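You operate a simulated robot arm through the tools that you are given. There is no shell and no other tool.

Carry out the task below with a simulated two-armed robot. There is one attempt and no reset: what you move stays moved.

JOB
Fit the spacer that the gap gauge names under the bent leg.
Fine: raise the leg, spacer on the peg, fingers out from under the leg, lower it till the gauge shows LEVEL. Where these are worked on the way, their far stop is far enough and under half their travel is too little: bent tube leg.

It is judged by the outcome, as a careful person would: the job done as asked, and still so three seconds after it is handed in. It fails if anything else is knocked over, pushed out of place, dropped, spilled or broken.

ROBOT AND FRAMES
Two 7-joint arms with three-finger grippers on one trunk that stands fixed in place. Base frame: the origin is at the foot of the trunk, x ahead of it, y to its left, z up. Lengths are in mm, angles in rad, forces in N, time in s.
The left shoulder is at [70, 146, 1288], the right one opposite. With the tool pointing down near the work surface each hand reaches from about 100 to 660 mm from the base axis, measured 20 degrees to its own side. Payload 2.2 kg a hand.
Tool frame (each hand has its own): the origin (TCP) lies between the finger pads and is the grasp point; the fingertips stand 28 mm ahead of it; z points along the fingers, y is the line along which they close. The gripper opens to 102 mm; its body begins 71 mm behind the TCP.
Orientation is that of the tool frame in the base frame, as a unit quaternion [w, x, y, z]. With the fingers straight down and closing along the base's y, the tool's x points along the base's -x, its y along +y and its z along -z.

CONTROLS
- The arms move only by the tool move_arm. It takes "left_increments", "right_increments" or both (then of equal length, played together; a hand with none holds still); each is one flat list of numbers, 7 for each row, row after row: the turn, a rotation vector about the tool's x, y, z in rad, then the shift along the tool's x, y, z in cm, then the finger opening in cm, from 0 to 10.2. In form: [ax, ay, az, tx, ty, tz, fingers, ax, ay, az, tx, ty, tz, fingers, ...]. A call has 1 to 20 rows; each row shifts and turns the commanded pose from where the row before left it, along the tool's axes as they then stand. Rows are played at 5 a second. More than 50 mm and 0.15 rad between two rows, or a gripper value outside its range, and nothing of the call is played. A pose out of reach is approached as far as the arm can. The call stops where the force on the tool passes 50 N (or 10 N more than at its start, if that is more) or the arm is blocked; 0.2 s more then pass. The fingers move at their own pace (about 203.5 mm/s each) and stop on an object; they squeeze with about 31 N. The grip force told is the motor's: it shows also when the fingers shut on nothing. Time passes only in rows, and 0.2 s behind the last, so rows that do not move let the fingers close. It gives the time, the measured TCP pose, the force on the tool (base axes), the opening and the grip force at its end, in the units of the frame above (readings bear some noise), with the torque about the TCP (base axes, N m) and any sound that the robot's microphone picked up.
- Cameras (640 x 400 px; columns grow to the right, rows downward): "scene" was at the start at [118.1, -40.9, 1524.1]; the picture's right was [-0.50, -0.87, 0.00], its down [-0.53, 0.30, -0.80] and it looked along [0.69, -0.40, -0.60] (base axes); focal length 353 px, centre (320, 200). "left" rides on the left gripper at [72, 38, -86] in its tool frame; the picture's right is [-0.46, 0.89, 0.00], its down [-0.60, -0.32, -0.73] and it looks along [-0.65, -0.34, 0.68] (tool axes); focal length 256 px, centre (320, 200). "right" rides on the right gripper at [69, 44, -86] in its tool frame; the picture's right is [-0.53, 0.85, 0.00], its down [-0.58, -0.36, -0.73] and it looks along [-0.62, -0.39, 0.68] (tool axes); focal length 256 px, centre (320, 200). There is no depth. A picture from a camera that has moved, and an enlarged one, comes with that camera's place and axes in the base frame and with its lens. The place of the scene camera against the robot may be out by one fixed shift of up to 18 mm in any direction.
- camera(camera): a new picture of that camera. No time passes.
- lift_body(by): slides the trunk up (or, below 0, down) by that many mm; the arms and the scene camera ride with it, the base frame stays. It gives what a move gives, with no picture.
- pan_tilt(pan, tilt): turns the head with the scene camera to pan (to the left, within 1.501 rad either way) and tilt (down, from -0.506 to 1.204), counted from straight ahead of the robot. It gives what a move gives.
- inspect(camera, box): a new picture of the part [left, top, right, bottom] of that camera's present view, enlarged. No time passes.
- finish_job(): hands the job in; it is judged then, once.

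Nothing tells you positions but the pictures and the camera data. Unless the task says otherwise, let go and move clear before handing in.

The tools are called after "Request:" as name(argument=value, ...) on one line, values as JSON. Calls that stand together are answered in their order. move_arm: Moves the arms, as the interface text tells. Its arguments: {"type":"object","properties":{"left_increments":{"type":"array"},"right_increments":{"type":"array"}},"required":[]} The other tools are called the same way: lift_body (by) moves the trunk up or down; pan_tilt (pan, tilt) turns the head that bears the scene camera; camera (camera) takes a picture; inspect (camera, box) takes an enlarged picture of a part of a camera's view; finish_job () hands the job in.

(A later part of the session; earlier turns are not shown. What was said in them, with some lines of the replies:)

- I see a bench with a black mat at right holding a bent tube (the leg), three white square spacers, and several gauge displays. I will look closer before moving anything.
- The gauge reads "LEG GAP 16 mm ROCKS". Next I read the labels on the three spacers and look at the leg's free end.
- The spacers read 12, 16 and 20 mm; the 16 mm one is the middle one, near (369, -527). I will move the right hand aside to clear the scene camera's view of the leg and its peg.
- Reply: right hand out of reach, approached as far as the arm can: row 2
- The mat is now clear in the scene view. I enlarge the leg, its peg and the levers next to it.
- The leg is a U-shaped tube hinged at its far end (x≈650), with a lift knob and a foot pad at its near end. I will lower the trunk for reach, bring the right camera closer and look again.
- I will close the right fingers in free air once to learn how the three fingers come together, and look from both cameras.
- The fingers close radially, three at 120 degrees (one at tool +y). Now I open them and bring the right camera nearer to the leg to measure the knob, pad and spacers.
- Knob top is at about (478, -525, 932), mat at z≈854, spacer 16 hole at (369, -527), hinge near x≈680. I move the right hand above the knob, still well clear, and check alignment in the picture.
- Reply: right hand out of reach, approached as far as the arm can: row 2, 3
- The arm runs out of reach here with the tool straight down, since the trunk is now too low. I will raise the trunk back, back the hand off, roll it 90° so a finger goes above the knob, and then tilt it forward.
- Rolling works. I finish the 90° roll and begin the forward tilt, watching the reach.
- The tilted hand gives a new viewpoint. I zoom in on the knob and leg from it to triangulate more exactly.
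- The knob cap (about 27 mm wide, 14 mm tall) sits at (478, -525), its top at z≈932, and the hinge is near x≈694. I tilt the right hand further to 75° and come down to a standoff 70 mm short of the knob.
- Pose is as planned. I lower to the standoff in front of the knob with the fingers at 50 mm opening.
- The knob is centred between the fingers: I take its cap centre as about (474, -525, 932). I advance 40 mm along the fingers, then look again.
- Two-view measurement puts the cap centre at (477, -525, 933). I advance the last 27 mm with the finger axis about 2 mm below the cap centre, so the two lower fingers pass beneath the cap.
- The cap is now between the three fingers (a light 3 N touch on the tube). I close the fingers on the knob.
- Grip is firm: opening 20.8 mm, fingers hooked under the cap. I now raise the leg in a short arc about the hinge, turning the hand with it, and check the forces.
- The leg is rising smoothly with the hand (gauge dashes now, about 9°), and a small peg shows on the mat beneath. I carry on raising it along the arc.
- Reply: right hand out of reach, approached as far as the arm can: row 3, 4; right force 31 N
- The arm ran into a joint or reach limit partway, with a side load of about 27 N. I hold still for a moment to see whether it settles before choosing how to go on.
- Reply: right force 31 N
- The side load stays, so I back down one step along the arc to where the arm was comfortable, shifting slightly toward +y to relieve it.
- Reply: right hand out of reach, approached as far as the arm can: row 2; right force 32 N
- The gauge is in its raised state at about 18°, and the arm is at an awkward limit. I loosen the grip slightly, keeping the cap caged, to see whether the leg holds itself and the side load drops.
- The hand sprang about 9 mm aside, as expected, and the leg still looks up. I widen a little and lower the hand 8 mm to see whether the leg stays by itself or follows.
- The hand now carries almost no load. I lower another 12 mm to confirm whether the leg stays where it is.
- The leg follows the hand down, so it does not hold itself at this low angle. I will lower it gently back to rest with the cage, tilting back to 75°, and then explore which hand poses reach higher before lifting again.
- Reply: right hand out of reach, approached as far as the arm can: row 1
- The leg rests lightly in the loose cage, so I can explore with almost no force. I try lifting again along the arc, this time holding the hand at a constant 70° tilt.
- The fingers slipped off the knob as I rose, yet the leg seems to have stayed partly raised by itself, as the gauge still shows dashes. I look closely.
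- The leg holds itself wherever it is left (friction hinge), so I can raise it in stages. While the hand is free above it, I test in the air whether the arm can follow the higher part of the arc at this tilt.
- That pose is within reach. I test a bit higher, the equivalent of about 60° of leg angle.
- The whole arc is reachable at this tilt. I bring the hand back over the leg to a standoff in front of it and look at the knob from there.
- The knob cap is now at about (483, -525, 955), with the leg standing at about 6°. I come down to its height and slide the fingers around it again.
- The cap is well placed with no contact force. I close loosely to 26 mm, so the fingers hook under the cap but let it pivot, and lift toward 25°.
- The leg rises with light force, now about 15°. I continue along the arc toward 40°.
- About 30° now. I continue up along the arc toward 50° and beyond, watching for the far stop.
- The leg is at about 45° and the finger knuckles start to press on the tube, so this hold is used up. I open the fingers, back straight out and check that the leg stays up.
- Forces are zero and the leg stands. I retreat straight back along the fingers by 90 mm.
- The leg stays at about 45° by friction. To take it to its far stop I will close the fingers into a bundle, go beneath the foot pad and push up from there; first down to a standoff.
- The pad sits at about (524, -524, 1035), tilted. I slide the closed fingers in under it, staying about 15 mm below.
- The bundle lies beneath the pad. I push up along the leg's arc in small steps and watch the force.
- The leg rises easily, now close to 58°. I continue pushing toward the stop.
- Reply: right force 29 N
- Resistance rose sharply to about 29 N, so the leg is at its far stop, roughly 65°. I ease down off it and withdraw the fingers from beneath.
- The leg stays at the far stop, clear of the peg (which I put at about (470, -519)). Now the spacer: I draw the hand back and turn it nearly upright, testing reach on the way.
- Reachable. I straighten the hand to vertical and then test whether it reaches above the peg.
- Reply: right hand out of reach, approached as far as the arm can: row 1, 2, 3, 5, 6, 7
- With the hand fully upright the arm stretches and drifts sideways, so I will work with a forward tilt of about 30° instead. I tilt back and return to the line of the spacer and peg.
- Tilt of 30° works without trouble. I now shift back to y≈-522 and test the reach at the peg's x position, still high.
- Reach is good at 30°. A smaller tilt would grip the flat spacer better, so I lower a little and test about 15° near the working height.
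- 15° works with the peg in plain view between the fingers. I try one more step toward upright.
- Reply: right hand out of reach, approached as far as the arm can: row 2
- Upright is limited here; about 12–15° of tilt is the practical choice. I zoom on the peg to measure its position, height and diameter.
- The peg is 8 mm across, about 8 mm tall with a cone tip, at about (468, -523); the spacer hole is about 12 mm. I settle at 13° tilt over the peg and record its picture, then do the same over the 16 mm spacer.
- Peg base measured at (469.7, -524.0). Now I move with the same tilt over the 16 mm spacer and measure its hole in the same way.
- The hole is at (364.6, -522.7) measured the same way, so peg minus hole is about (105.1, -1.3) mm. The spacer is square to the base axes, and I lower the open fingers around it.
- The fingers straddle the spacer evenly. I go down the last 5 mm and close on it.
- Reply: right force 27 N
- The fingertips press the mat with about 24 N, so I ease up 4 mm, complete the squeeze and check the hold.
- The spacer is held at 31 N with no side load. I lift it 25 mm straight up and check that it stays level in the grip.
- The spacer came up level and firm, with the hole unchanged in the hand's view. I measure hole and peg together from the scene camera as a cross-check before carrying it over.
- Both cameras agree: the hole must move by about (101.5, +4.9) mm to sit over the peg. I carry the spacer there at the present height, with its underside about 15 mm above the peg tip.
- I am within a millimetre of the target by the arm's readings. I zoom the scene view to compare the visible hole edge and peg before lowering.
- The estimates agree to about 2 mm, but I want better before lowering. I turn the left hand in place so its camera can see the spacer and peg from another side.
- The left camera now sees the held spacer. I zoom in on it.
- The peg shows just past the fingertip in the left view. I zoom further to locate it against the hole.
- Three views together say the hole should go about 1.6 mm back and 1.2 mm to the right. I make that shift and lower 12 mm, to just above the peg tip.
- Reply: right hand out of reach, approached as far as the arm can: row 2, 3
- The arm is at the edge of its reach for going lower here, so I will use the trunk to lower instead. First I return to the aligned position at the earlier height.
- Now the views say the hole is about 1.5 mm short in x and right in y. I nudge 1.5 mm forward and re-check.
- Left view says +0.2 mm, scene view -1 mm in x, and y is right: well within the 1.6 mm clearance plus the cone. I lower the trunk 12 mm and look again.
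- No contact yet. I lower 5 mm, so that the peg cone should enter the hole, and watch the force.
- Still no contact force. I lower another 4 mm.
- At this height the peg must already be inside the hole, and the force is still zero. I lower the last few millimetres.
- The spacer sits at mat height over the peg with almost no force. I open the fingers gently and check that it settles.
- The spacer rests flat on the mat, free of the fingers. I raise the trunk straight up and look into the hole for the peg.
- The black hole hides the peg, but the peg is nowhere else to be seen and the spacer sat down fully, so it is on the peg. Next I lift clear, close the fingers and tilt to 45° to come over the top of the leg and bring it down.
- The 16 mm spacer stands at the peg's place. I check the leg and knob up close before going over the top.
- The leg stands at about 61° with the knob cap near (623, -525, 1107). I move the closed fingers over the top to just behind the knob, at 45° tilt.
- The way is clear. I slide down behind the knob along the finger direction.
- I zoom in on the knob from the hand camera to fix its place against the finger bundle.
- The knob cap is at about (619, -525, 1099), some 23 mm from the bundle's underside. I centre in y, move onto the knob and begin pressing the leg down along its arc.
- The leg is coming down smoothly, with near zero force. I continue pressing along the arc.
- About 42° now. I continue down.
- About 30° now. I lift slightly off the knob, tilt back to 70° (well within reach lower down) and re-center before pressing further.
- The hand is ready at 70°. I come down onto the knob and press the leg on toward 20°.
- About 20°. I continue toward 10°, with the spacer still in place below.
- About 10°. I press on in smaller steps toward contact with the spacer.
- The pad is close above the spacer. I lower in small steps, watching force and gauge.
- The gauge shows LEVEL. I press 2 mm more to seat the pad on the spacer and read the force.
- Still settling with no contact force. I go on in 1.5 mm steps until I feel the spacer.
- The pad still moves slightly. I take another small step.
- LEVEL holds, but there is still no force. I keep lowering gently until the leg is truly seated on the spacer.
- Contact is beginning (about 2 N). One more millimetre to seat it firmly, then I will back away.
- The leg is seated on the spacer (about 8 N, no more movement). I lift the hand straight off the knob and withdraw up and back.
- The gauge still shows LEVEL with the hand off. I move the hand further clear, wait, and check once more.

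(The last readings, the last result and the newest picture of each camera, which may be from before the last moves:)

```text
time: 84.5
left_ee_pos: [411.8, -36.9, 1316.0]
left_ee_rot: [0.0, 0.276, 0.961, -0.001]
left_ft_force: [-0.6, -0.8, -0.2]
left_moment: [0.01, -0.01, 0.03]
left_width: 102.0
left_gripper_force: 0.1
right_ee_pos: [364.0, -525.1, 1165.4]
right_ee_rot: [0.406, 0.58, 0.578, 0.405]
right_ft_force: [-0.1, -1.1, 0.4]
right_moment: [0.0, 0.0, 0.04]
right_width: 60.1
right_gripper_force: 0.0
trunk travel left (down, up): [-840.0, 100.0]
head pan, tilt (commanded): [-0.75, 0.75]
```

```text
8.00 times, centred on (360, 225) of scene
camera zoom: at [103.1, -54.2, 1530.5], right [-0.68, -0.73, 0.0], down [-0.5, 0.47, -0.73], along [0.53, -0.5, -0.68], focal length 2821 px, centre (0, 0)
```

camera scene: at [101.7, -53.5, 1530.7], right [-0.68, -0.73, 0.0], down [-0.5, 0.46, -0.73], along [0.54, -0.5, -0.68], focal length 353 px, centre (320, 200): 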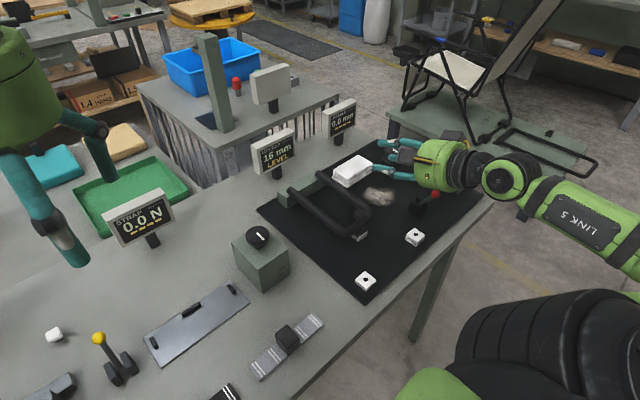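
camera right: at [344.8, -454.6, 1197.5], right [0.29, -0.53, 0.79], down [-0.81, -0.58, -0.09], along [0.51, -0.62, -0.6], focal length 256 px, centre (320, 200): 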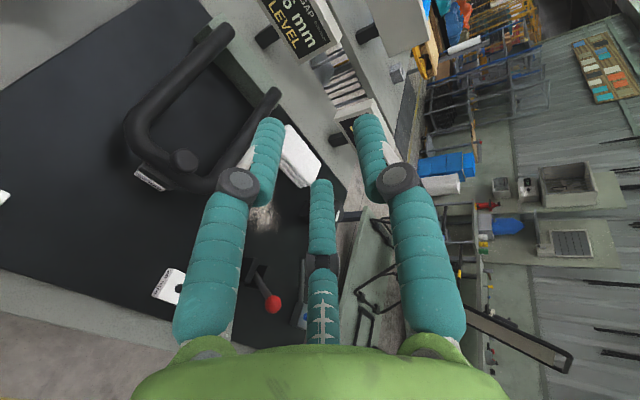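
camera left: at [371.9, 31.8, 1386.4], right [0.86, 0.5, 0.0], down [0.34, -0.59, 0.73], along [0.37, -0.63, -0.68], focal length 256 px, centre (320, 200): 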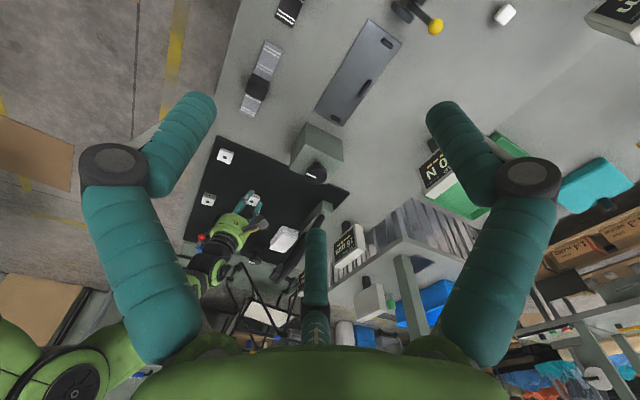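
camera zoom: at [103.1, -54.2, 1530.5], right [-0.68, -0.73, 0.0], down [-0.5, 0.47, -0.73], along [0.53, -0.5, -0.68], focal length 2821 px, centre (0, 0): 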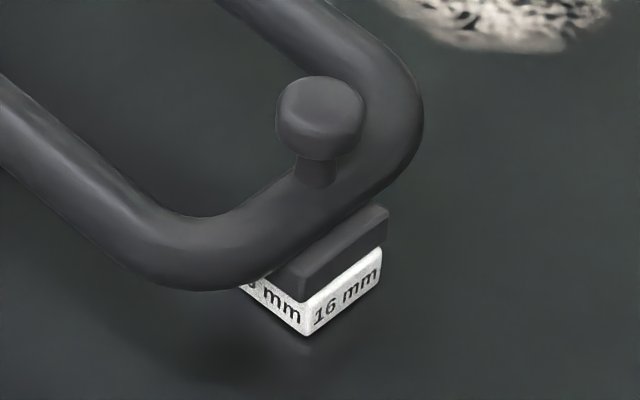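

The 16 mm spacer is under the leg's foot pad on its peg. The gauge reads LEVEL and stays there, the other spacers and fittings are where they were, and both hands are clear. I hand the job in.

Request:
finish_job()

```text
The job is handed in.
```

The 16 mm spacer the gauge named is under the bent leg, and the gauge read LEVEL before and after I took the hand away. It still read LEVEL when I handed the job in.

- **Raising the leg:** I lifted it to its far stop, about 60°, where it stayed up by itself. At one point my fingers slipped off the knob, but the leg stayed where it was.
- **Fitting the spacer:** I set it on the peg and opened the fingers. The spacer lay flat on the mat at the peg's position. The peg can't be seen inside the dark hole, so I judged the fit from the spacer reaching the mat with almost no force.
- **Lowering the leg:** I brought it down with the fingers well clear of the underside. I then pressed lightly, about 8 N, until the foot pad sat on the spacer and stopped moving.

In the last pictures, the 12 mm and 20 mm spacers, the cloths and the other fittings on the mat were where they started. Nothing was knocked over or dropped.
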